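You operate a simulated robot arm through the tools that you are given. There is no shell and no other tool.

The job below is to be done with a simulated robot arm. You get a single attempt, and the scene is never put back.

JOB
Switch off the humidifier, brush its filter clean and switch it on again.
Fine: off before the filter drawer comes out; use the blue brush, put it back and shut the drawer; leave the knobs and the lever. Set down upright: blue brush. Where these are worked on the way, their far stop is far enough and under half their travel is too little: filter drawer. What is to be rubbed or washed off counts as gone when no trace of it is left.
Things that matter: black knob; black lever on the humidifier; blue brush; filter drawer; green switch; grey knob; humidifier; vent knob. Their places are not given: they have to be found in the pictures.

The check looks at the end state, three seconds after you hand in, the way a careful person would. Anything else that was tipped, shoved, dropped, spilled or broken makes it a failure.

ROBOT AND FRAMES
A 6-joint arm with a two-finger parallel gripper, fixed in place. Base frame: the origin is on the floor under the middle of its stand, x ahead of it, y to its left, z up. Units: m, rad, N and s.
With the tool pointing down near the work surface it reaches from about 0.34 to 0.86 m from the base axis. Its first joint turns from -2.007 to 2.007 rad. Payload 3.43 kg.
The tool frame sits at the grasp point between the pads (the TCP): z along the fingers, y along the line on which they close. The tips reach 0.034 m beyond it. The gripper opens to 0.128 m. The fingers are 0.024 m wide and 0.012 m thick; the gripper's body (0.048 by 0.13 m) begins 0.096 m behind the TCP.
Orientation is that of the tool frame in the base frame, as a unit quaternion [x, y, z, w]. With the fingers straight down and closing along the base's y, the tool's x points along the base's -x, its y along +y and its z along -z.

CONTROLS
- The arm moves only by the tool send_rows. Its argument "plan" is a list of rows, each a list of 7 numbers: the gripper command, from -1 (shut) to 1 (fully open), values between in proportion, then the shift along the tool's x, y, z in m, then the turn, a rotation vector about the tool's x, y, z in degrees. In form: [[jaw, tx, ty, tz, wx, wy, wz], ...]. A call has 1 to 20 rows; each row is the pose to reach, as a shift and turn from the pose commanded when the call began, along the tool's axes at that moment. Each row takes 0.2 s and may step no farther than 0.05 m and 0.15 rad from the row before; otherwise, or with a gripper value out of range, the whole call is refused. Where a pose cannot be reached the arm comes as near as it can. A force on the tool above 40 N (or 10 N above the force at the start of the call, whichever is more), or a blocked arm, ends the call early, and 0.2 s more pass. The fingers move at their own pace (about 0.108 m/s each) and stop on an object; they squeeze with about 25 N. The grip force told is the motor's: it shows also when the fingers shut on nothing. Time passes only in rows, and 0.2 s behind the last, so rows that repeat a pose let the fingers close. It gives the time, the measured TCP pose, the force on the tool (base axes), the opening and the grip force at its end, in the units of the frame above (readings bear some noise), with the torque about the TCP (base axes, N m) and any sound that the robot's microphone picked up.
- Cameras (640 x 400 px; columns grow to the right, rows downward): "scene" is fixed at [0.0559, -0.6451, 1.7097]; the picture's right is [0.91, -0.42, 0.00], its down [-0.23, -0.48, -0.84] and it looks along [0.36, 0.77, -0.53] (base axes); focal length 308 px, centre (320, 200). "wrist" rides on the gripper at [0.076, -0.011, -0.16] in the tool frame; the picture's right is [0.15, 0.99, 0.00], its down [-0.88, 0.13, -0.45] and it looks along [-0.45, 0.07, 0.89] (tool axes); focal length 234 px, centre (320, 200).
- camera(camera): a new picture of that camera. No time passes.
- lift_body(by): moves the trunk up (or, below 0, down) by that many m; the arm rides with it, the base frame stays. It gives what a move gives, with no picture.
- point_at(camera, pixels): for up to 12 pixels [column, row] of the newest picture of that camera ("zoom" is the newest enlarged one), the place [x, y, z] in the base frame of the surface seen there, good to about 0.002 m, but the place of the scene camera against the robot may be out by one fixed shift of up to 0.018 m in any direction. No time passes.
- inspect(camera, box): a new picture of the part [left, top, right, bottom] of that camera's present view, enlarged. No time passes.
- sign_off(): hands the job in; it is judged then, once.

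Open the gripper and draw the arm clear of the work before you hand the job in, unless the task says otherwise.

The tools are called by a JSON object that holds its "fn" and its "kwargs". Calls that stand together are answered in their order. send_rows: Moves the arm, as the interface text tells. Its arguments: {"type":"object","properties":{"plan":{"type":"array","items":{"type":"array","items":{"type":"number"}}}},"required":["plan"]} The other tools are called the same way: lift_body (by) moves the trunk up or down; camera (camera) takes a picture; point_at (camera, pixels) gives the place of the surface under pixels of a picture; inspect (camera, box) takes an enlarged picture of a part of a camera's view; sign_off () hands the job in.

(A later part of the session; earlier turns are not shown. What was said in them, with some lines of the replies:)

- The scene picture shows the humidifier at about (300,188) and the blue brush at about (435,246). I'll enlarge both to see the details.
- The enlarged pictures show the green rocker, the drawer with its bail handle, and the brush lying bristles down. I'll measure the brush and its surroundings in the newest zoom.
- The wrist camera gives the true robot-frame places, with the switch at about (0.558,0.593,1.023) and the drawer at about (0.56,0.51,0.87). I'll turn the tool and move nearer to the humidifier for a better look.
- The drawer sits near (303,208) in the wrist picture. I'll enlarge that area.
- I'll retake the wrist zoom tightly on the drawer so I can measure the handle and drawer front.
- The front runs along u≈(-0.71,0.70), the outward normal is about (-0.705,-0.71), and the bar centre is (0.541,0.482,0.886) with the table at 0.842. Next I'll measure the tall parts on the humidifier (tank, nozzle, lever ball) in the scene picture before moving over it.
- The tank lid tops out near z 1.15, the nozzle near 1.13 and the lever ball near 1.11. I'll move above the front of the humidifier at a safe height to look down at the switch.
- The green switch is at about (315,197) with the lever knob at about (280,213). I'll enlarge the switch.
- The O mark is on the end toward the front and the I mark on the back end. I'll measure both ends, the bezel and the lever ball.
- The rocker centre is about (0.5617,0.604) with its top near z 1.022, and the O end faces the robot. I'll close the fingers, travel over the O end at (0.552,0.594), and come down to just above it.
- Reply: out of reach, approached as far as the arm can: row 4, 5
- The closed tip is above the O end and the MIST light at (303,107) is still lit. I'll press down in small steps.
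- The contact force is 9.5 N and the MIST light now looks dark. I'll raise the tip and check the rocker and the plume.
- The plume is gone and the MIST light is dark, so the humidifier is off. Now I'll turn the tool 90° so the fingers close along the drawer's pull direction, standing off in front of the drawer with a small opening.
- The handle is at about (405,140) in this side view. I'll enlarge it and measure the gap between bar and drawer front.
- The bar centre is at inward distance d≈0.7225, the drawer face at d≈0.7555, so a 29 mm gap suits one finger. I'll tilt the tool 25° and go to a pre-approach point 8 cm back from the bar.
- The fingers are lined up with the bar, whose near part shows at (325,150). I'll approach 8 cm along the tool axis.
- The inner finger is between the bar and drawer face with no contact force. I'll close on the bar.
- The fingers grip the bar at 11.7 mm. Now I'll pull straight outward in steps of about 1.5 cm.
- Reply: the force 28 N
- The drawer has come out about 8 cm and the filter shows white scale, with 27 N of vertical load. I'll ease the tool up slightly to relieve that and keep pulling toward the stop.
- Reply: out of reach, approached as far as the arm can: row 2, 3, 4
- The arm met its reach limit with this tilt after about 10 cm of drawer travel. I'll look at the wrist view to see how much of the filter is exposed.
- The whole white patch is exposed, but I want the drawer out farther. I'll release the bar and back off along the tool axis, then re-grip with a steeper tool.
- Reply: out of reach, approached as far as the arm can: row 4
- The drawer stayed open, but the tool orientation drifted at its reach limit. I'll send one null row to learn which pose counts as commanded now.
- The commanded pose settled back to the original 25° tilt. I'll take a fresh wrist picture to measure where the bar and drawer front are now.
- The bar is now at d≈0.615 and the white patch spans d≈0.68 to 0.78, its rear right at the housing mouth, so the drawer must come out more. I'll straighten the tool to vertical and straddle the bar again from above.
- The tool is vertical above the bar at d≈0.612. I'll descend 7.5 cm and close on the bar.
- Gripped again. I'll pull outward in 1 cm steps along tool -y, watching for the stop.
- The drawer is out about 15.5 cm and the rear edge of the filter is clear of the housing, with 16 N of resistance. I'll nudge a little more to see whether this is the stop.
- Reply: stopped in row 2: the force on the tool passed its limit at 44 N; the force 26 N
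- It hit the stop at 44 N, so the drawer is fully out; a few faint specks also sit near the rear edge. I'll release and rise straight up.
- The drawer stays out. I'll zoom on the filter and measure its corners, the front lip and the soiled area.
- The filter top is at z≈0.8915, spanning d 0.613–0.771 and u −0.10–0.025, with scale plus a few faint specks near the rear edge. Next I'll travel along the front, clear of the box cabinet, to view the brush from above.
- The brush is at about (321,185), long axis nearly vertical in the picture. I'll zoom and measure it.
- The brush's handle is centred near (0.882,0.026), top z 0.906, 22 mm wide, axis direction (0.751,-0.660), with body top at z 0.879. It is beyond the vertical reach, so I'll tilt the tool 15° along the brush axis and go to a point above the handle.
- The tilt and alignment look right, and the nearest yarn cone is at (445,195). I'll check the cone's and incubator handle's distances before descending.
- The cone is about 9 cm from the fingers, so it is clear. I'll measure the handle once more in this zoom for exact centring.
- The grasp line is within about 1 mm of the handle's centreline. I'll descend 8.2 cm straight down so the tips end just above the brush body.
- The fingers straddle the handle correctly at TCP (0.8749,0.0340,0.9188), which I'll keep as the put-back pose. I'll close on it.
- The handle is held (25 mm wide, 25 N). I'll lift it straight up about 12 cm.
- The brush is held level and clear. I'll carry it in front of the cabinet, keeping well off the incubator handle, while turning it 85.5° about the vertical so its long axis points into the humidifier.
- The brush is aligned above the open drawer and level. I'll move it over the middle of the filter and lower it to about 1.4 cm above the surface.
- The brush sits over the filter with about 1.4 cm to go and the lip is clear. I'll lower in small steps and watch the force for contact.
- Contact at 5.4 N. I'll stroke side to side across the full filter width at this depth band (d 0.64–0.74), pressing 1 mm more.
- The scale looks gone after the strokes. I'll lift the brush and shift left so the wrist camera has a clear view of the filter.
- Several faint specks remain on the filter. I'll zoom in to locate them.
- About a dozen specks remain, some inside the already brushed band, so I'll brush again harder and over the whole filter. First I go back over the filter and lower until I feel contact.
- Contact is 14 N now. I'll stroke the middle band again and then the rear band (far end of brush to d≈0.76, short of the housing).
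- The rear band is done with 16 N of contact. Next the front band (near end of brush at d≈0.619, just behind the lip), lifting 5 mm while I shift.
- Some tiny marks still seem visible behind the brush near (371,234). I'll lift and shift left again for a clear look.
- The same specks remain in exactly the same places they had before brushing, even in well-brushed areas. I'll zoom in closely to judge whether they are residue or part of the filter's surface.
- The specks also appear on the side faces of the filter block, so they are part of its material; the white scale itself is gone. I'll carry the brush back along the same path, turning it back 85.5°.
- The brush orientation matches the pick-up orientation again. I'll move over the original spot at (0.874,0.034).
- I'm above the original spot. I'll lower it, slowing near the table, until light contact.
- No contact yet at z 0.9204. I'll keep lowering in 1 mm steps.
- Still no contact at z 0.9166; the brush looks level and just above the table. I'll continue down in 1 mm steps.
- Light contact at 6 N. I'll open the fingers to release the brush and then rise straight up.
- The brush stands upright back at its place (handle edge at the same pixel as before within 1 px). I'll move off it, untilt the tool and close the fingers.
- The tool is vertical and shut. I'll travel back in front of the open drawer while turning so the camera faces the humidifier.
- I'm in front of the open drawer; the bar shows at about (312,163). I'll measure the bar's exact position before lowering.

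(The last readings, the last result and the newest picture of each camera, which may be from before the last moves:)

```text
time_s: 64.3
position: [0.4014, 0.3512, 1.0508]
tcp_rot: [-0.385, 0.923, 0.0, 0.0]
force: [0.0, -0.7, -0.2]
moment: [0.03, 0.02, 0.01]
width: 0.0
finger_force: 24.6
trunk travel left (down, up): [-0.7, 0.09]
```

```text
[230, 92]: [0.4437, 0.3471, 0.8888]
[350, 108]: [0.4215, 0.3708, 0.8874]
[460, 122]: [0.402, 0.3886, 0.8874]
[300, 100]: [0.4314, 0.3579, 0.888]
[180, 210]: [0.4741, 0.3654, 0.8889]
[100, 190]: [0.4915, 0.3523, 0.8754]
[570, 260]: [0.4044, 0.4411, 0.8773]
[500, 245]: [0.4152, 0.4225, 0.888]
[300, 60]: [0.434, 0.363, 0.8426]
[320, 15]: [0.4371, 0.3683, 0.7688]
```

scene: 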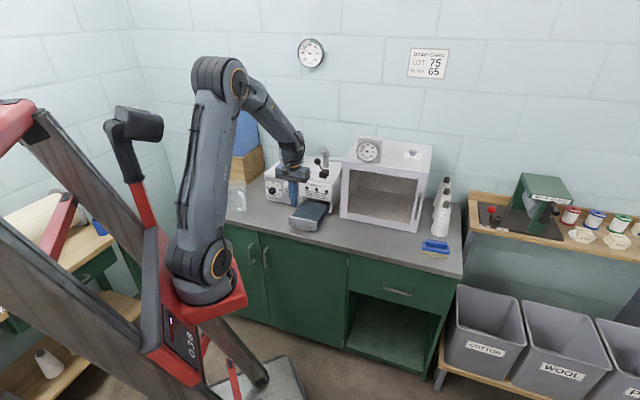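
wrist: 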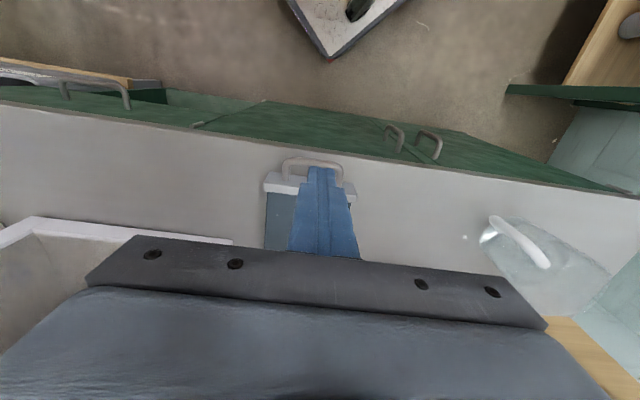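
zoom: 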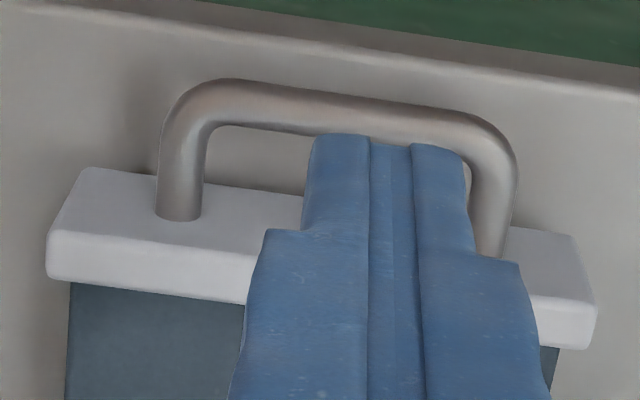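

The bar's outer side is at d≈0.557, centred at u≈-0.039; my closed fingertip front is at d≈0.544. I'll lower to z 0.899 in front of the bar.

{"fn": "send_rows", "kwargs": {"plan": [[-1, 0, -0.003, 0.04, 0, 0, 0], [-1, 0, -0.003, 0.08, 0, 0, 0], [-1, 0, -0.003, 0.12, 0, 0, 0], [-1, 0, -0.003, 0.152, 0, 0, 0], [-1, 0, -0.003, 0.152, 0, 0, 0]]}}

{"fn": "camera", "kwargs": {"camera": "wrist"}}

{"fn": "inspect", "kwargs": {"camera": "scene", "box": [265, 160, 365, 250]}}

```text
time_s: 65.5
position: [0.4031, 0.3485, 0.897]
tcp_rot: [-0.384, 0.923, 0.0, 0.0]
force: [0.3, 1.0, 0.1]
moment: [-0.02, 0.01, -0.01]
width: 0.0
finger_force: 25.3
trunk travel left (down, up): [-0.7, 0.09]
```

```text
taken
```

wrist: 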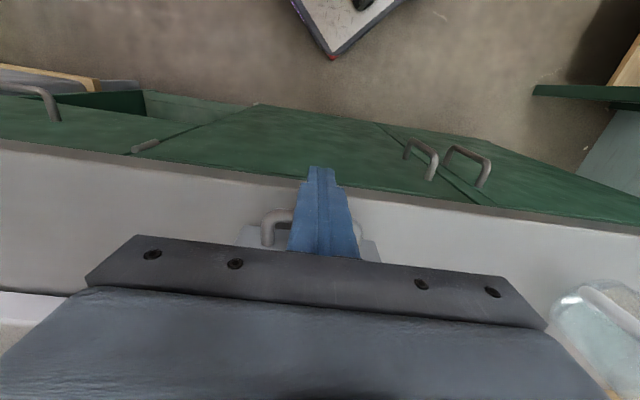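

```text
4.44 times, centred on (315, 205) of scene
```

zoom: 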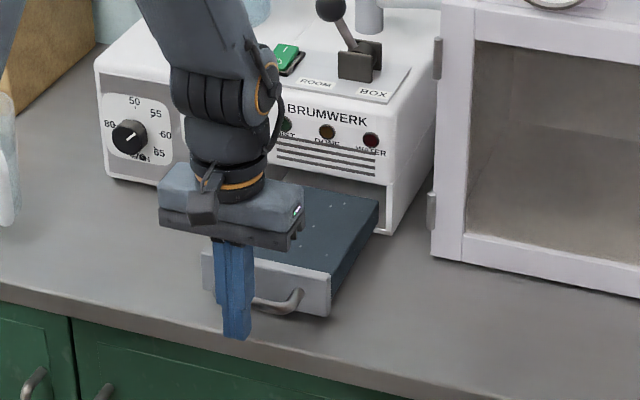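

The fingers are lowered in front of the bar. I'll push inward along tool -x up to 16.5 cm.

{"fn": "send_rows", "kwargs": {"plan": [[-1, -0.01, 0, 0, 0, 0, 0], [-1, -0.02, 0, 0, 0, 0, 0], [-1, -0.04, 0, 0, 0, 0, 0], [-1, -0.06, 0, 0, 0, 0, 0], [-1, -0.08, 0, 0, 0, 0, 0], [-1, -0.1, 0, 0, 0, 0, 0], [-1, -0.12, 0, 0, 0, 0, 0], [-1, -0.14, 0, 0, 0, 0, 0], [-1, -0.155, 0, 0, 0, 0, 0], [-1, -0.165, 0, 0, 0, 0, 0]]}}

{"fn": "inspect", "kwargs": {"camera": "scene", "box": [265, 150, 365, 240]}}

```text
time_s: 67.7
position: [0.5194, 0.4648, 0.8997]
tcp_rot: [-0.384, 0.924, 0.0, 0.001]
force: [0.1, -0.9, 0.7]
moment: [0.01, -0.05, 0.01]
width: 0.0
finger_force: 25.1
trunk travel left (down, up): [-0.7, 0.09]
```

```text
4.44 times, centred on (315, 195) of scene
```

zoom: 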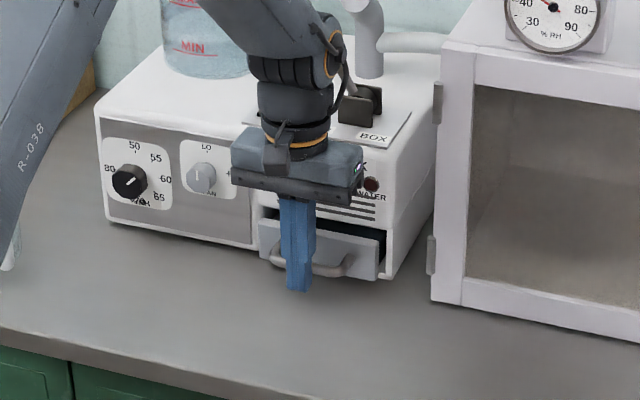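

The drawer is nearly in, with the front at the mouth. I'll continue in small steps until the stop pushes back.

{"fn": "send_rows", "kwargs": {"plan": [[-1, -0.004, 0, 0, 0, 0, 0], [-1, -0.008, 0, 0, 0, 0, 0], [-1, -0.011, 0, 0, 0, 0, 0], [-1, -0.013, 0, 0, 0, 0, 0], [-1, -0.015, 0, 0, 0, 0, 0], [-1, -0.017, 0, 0, 0, 0, 0], [-1, -0.019, 0, 0, 0, 0, 0]]}}

{"fn": "inspect", "kwargs": {"camera": "scene", "box": [265, 150, 365, 240]}}

```text
time_s: 69.0
position: [0.527, 0.4722, 0.898]
tcp_rot: [-0.384, 0.923, -0.003, -0.007]
force: [-8.0, -7.3, 4.9]
moment: [-0.11, 0.03, 0.0]
width: 0.0
finger_force: 25.1
trunk travel left (down, up): [-0.7, 0.09]
stopped in row 6: the force on the tool passed its limit at 43 N (the readings are from after the stop); the commanded pose is now the measured one
```

```text
4.44 times, centred on (315, 195) of scene
```

zoom: 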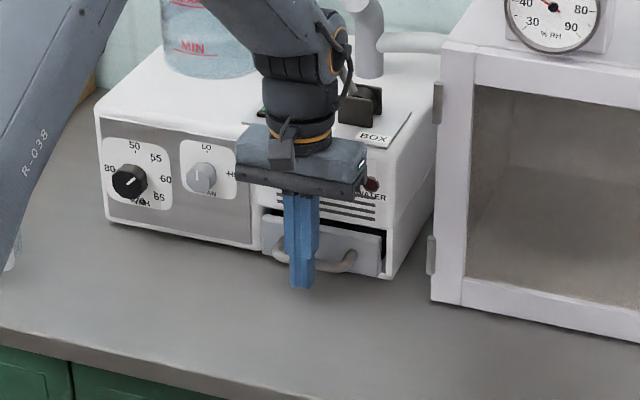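

The stop pushed back at 43 N with the bar exactly at its starting position, so the drawer is shut. I'll back away and rise to check it.

{"fn": "send_rows", "kwargs": {"plan": [[-1, 0.02, 0, 0, 0, -0.4, 0], [-1, 0.05, 0, -0.02, 0, -0.87, 0], [-1, 0.065, 0, -0.06, 0, -0.87, 0], [-1, 0.065, 0, -0.1, 0, -0.87, 0], [-1, 0.065, 0, -0.145, 0, -0.87, 0], [-1, 0.065, 0, -0.19, 0, -0.87, 0], [-1, 0.065, 0, -0.235, 0, -0.87, 0]]}}

{"fn": "camera", "kwargs": {"camera": "wrist"}}

{"fn": "inspect", "kwargs": {"camera": "scene", "box": [265, 150, 365, 240]}}

```text
time_s: 70.6
position: [0.4856, 0.4285, 1.1326]
tcp_rot: [-0.383, 0.924, 0.001, 0.003]
force: [0.1, -0.1, -0.3]
moment: [-0.03, 0.03, 0.02]
width: 0.0001
finger_force: 25.2
trunk travel left (down, up): [-0.7, 0.09]
```

```text
taken
```

wrist: 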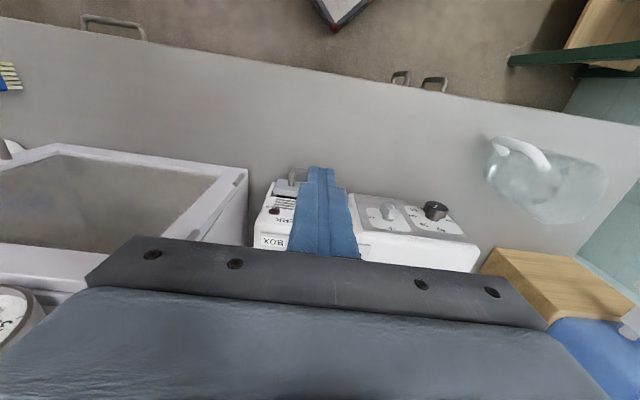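

```text
4.44 times, centred on (315, 195) of scene
```

zoom: 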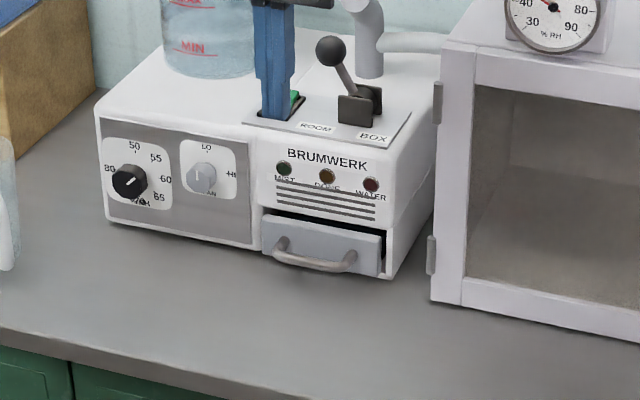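

The drawer is shut with the bar where it began. Before pressing the far (I) end of the rocker I'll raise the trunk 6 cm to gain reach margin at that radius.

{"fn": "lift_body", "kwargs": {"by": 0.06}}

```text
time_s: 71.6
position: [0.4835, 0.4283, 1.1931]
tcp_rot: [-0.384, 0.923, 0.001, 0.002]
force: [0.6, 1.0, 0.4]
moment: [-0.03, -0.02, -0.02]
width: 0.0003
finger_force: 25.1
trunk travel left (down, up): [-0.76, 0.03]
```

The trunk is up 6 cm with the TCP at z 1.193. I'll line up with the switch's lateral position in front of the humidifier and turn 12° away from the tank.

{"fn": "send_rows", "kwargs": {"plan": [[-1, -0.01, 0.02, 0.02, 0, 0, -4], [-1, -0.03, 0.045, 0.045, 0, 0, -8], [-1, -0.054, 0.07, 0.0726, 0, 0, -12], [-1, -0.054, 0.07, 0.0726, 0, 0, -12]]}}

{"fn": "camera", "kwargs": {"camera": "wrist"}}

```text
time_s: 72.6
position: [0.4738, 0.5168, 1.1194]
tcp_rot: [-0.479, 0.878, 0.001, 0.002]
force: [0.2, 0.7, 0.6]
moment: [0.04, 0.01, 0.0]
width: 0.0001
finger_force: 24.8
trunk travel left (down, up): [-0.76, 0.03]
```

```text
taken
```

wrist: 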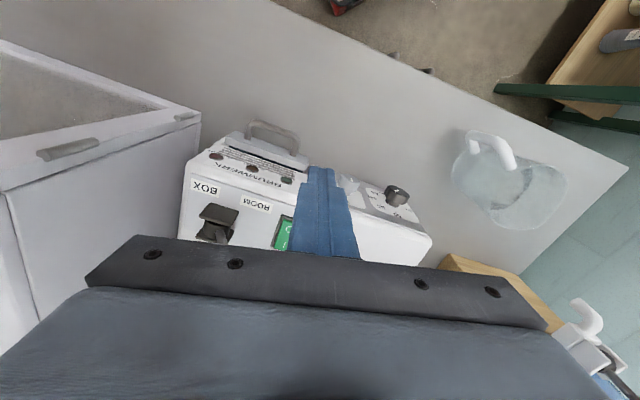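

The tool is at d≈0.70, u≈0.029, in line with the switch. I'll slide in over the I end at z 1.10.

{"fn": "send_rows", "kwargs": {"plan": [[-1, -0.0333, -0.0073, 0.005, 0, 0, 0], [-1, -0.0666, -0.0147, 0.01, 0, 0, 0], [-1, -0.0998, -0.022, 0.015, 0, 0, 0], [-1, -0.1331, -0.0293, 0.0194, 0, 0, 0], [-1, -0.1331, -0.0293, 0.0194, 0, 0, 0]]}}

{"fn": "camera", "kwargs": {"camera": "wrist"}}

{"fn": "inspect", "kwargs": {"camera": "scene", "box": [260, 110, 350, 220]}}

```text
time_s: 73.8
position: [0.5699, 0.6118, 1.1015]
tcp_rot: [-0.477, 0.879, 0.0, 0.0]
force: [0.2, -1.4, 0.3]
moment: [-0.01, -0.04, 0.0]
width: 0.0
finger_force: 25.0
trunk travel left (down, up): [-0.76, 0.03]
```

```text
taken
```

wrist: 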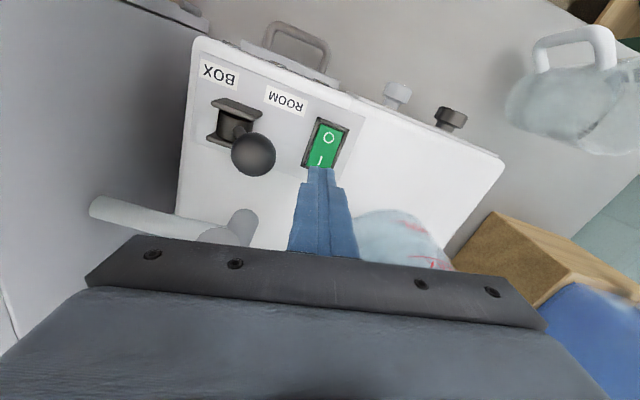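

```text
3.64 times, centred on (305, 165) of scene
```

zoom: 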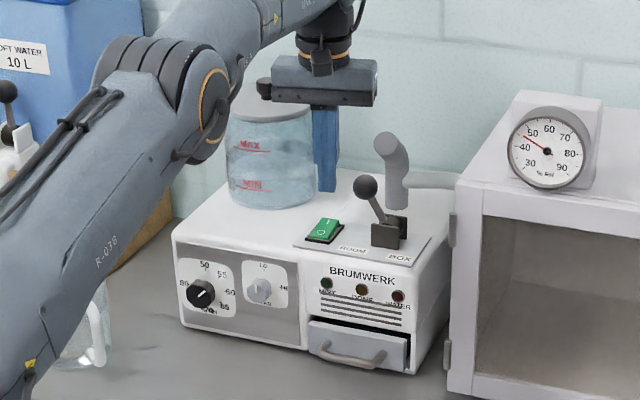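

The tip is above the I end, with the rocker at (325,145). I'll check the tank wall's distance with the wrist camera before going down.

{"fn": "point_at", "kwargs": {"camera": "wrist", "pixels": [[360, 225], [380, 215], [400, 215], [430, 235], [450, 262], [329, 136], [321, 160], [253, 155], [240, 225], [105, 205]]}}

{"fn": "inspect", "kwargs": {"camera": "wrist", "box": [280, 100, 400, 200]}}

```text
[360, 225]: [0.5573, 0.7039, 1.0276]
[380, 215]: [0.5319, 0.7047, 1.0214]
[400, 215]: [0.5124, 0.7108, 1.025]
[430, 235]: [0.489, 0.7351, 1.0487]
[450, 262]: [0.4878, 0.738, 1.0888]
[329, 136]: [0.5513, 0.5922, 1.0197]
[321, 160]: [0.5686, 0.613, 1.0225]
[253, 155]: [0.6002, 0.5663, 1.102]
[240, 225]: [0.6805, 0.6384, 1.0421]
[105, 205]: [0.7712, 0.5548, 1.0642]
```

```text
4.00 times, centred on (340, 150) of wrist
```

zoom: 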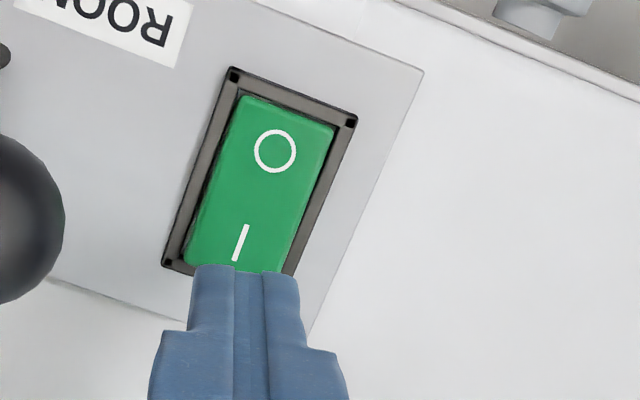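

The tank is about 3 cm clear of the gripper body. I'll press down on the I end in small steps to the same depth that worked for O.

{"fn": "send_rows", "kwargs": {"plan": [[-1, 0, 0, 0.02, 0, 0, 0], [-1, 0, 0, 0.034, 0, 0, 0], [-1, 0, 0, 0.041, 0, 0, 0], [-1, 0, 0, 0.044, 0, 0, 0], [-1, 0, 0, 0.046, 0, 0, 0], [-1, 0, 0, 0.0475, 0, 0, 0], [-1, 0, 0, 0.049, 0, 0, 0]]}}

{"fn": "camera", "kwargs": {"camera": "wrist"}}

{"fn": "inspect", "kwargs": {"camera": "scene", "box": [260, 110, 350, 220]}}

```text
time_s: 75.4
position: [0.5693, 0.6133, 1.0552]
tcp_rot: [-0.478, 0.878, 0.002, 0.003]
force: [0.3, 0.0, 5.2]
moment: [-0.08, 0.05, 0.04]
width: 0.0001
finger_force: 24.8
trunk travel left (down, up): [-0.76, 0.03]
```

```text
taken
```

wrist: 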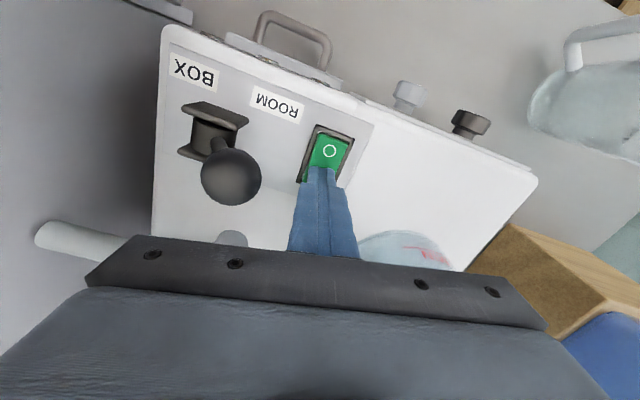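

```text
3.64 times, centred on (305, 165) of scene
```

zoom: 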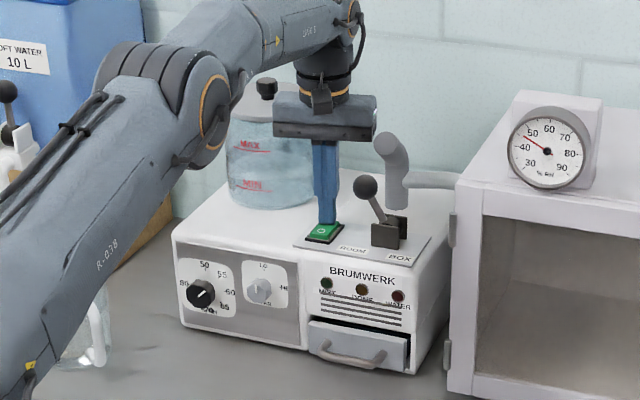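

Contact is only 5 N and the MIST light is still dark. I'll press a few mm further.

{"fn": "send_rows", "kwargs": {"plan": [[-1, 0, 0, 0.0015, 0, 0, 0], [-1, 0, 0, 0.003, 0, 0, 0], [-1, 0, 0, 0.004, 0, 0, 0]]}}

{"fn": "inspect", "kwargs": {"camera": "scene", "box": [260, 110, 350, 220]}}

```text
time_s: 76.2
position: [0.5701, 0.6131, 1.0538]
tcp_rot: [-0.478, 0.878, 0.002, 0.006]
force: [4.2, 4.7, 35.2]
moment: [-0.09, 0.21, -0.06]
width: 0.0
finger_force: 24.9
trunk travel left (down, up): [-0.76, 0.03]
```

```text
3.64 times, centred on (305, 165) of scene
```

zoom: 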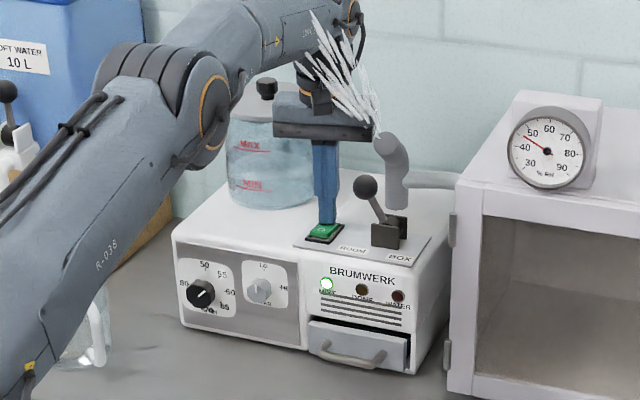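

The MIST light is lit and the plume is back, so it is on. I'll rise straight up off the rocker and back out toward the robot.

{"fn": "send_rows", "kwargs": {"plan": [[-1, 0, 0, -0.015, 0, 0, 0], [-1, 0, 0, -0.048, 0, 0, 0], [-1, 0.0333, 0.0073, -0.06, 0, 0, 0], [-1, 0.0666, 0.0147, -0.065, 0, 0, 0], [-1, 0.1, 0.022, -0.07, 0, 0, 0], [-1, 0.1331, 0.0293, -0.085, 0, 0, 0], [-1, 0.17, 0.0293, -0.11, 0, 0, 0], [-1, 0.205, 0.0293, -0.14, 0, 0, 0], [-0.5, 0.24, 0.0293, -0.16, 0, 0, 0], [0, 0.26, 0.0293, -0.16, 0, 0, 0], [0.5, 0.28, 0.0293, -0.16, 0, 0, 0], [0.5, 0.28, 0.0293, -0.16, 0, 0, 0]]}}

{"fn": "camera", "kwargs": {"camera": "scene"}}

{"fn": "camera", "kwargs": {"camera": "wrist"}}

{"fn": "inspect", "kwargs": {"camera": "scene", "box": [250, 120, 350, 220]}}

{"fn": "inspect", "kwargs": {"camera": "scene", "box": [390, 170, 480, 270]}}

```text
time_s: 78.8
position: [0.3928, 0.392, 1.2071]
tcp_rot: [-0.478, 0.878, 0.001, 0.002]
force: [0.3, 0.1, -0.5]
moment: [0.03, -0.04, -0.01]
width: 0.0959
finger_force: 0.0
trunk travel left (down, up): [-0.76, 0.03]
```

```text
taken
```

scene: 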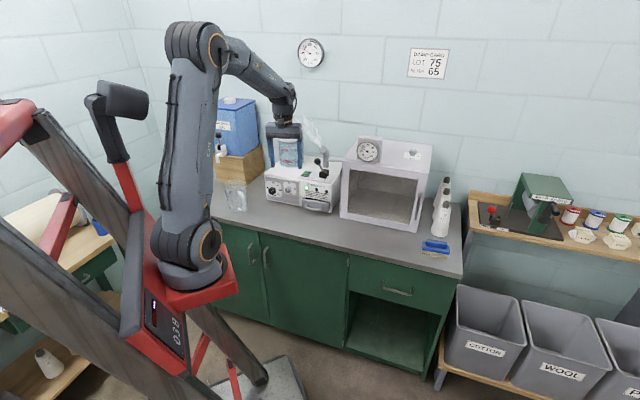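

```text
taken
```

wrist: 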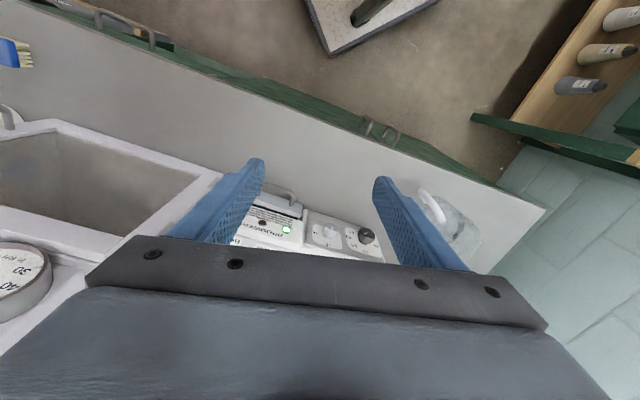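

```text
4.00 times, centred on (300, 170) of scene
```

zoom: 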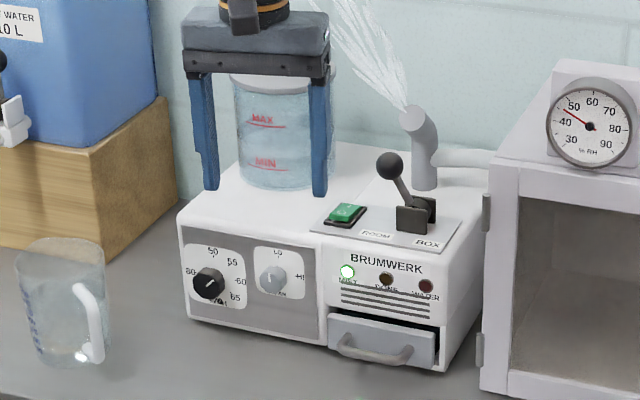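

```text
4.00 times, centred on (435, 220) of scene
```

zoom: 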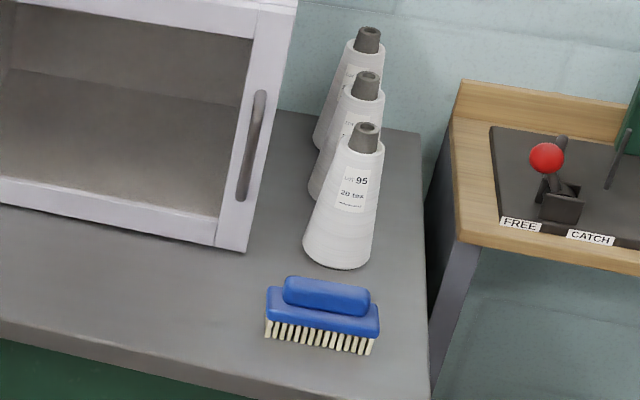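

The light and plume are on, the drawer is shut, the knobs and lever look unchanged, and the brush is upright at its original pixels. I'll draw the arm a bit farther back and open the gripper fully.

{"fn": "send_rows", "kwargs": {"plan": [[1, 0.02, 0, -0.03, 0, 0, 0], [1, 0.04, 0, -0.06, 0, 0, 0], [1, 0.06, 0, -0.09, 0, 0, 0], [1, 0.06, 0, -0.09, 0, 0, 0]]}}

{"fn": "inspect", "kwargs": {"camera": "scene", "box": [250, 120, 350, 220]}}

```text
time_s: 79.8
position: [0.3592, 0.3421, 1.2982]
tcp_rot: [-0.479, 0.878, 0.001, 0.003]
force: [0.9, -0.1, -0.2]
moment: [0.03, -0.01, 0.0]
width: 0.1282
finger_force: 0.0
trunk travel left (down, up): [-0.76, 0.03]
```

```text
4.00 times, centred on (300, 170) of scene
```

zoom: 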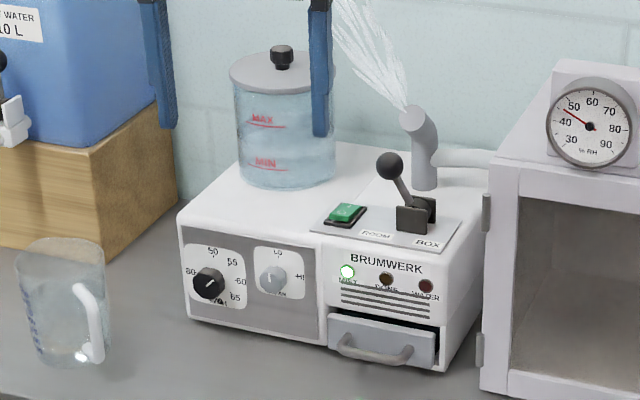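

The arm is clear and the gripper open. The humidifier is on, the drawer shut, the filter brushed clean, and the brush back upright, so I'm handing the job in.

{"fn": "sign_off", "kwargs": {}}

```text
The job is handed in.
```

The humidifier was switched off, its filter brushed clean, and it is running again. I've handed the job in; the check's result hasn't come back.

- **Switch:** I pressed the O end before touching the drawer, and the MIST light and plume went out. At the end I pressed the I end, and both came back.
- **Filter:** the drawer came out to its far stop and I brushed the whole filter with the blue brush. The white scale is gone. A dozen or so small light specks remain. I took them as part of the filter's material, because they also show on its side faces and did not change with brushing. I did not test that any further.
- **Drawer:** pushed in until the stop resisted, with its bar back where it started.
- **Brush:** set down upright, within a pixel or so of its original spot in the scene picture.
- **Knobs and lever:** untouched, and they look the same in the pictures.

The arm is drawn back with the gripper open. The trunk is 6 cm higher than at the start.
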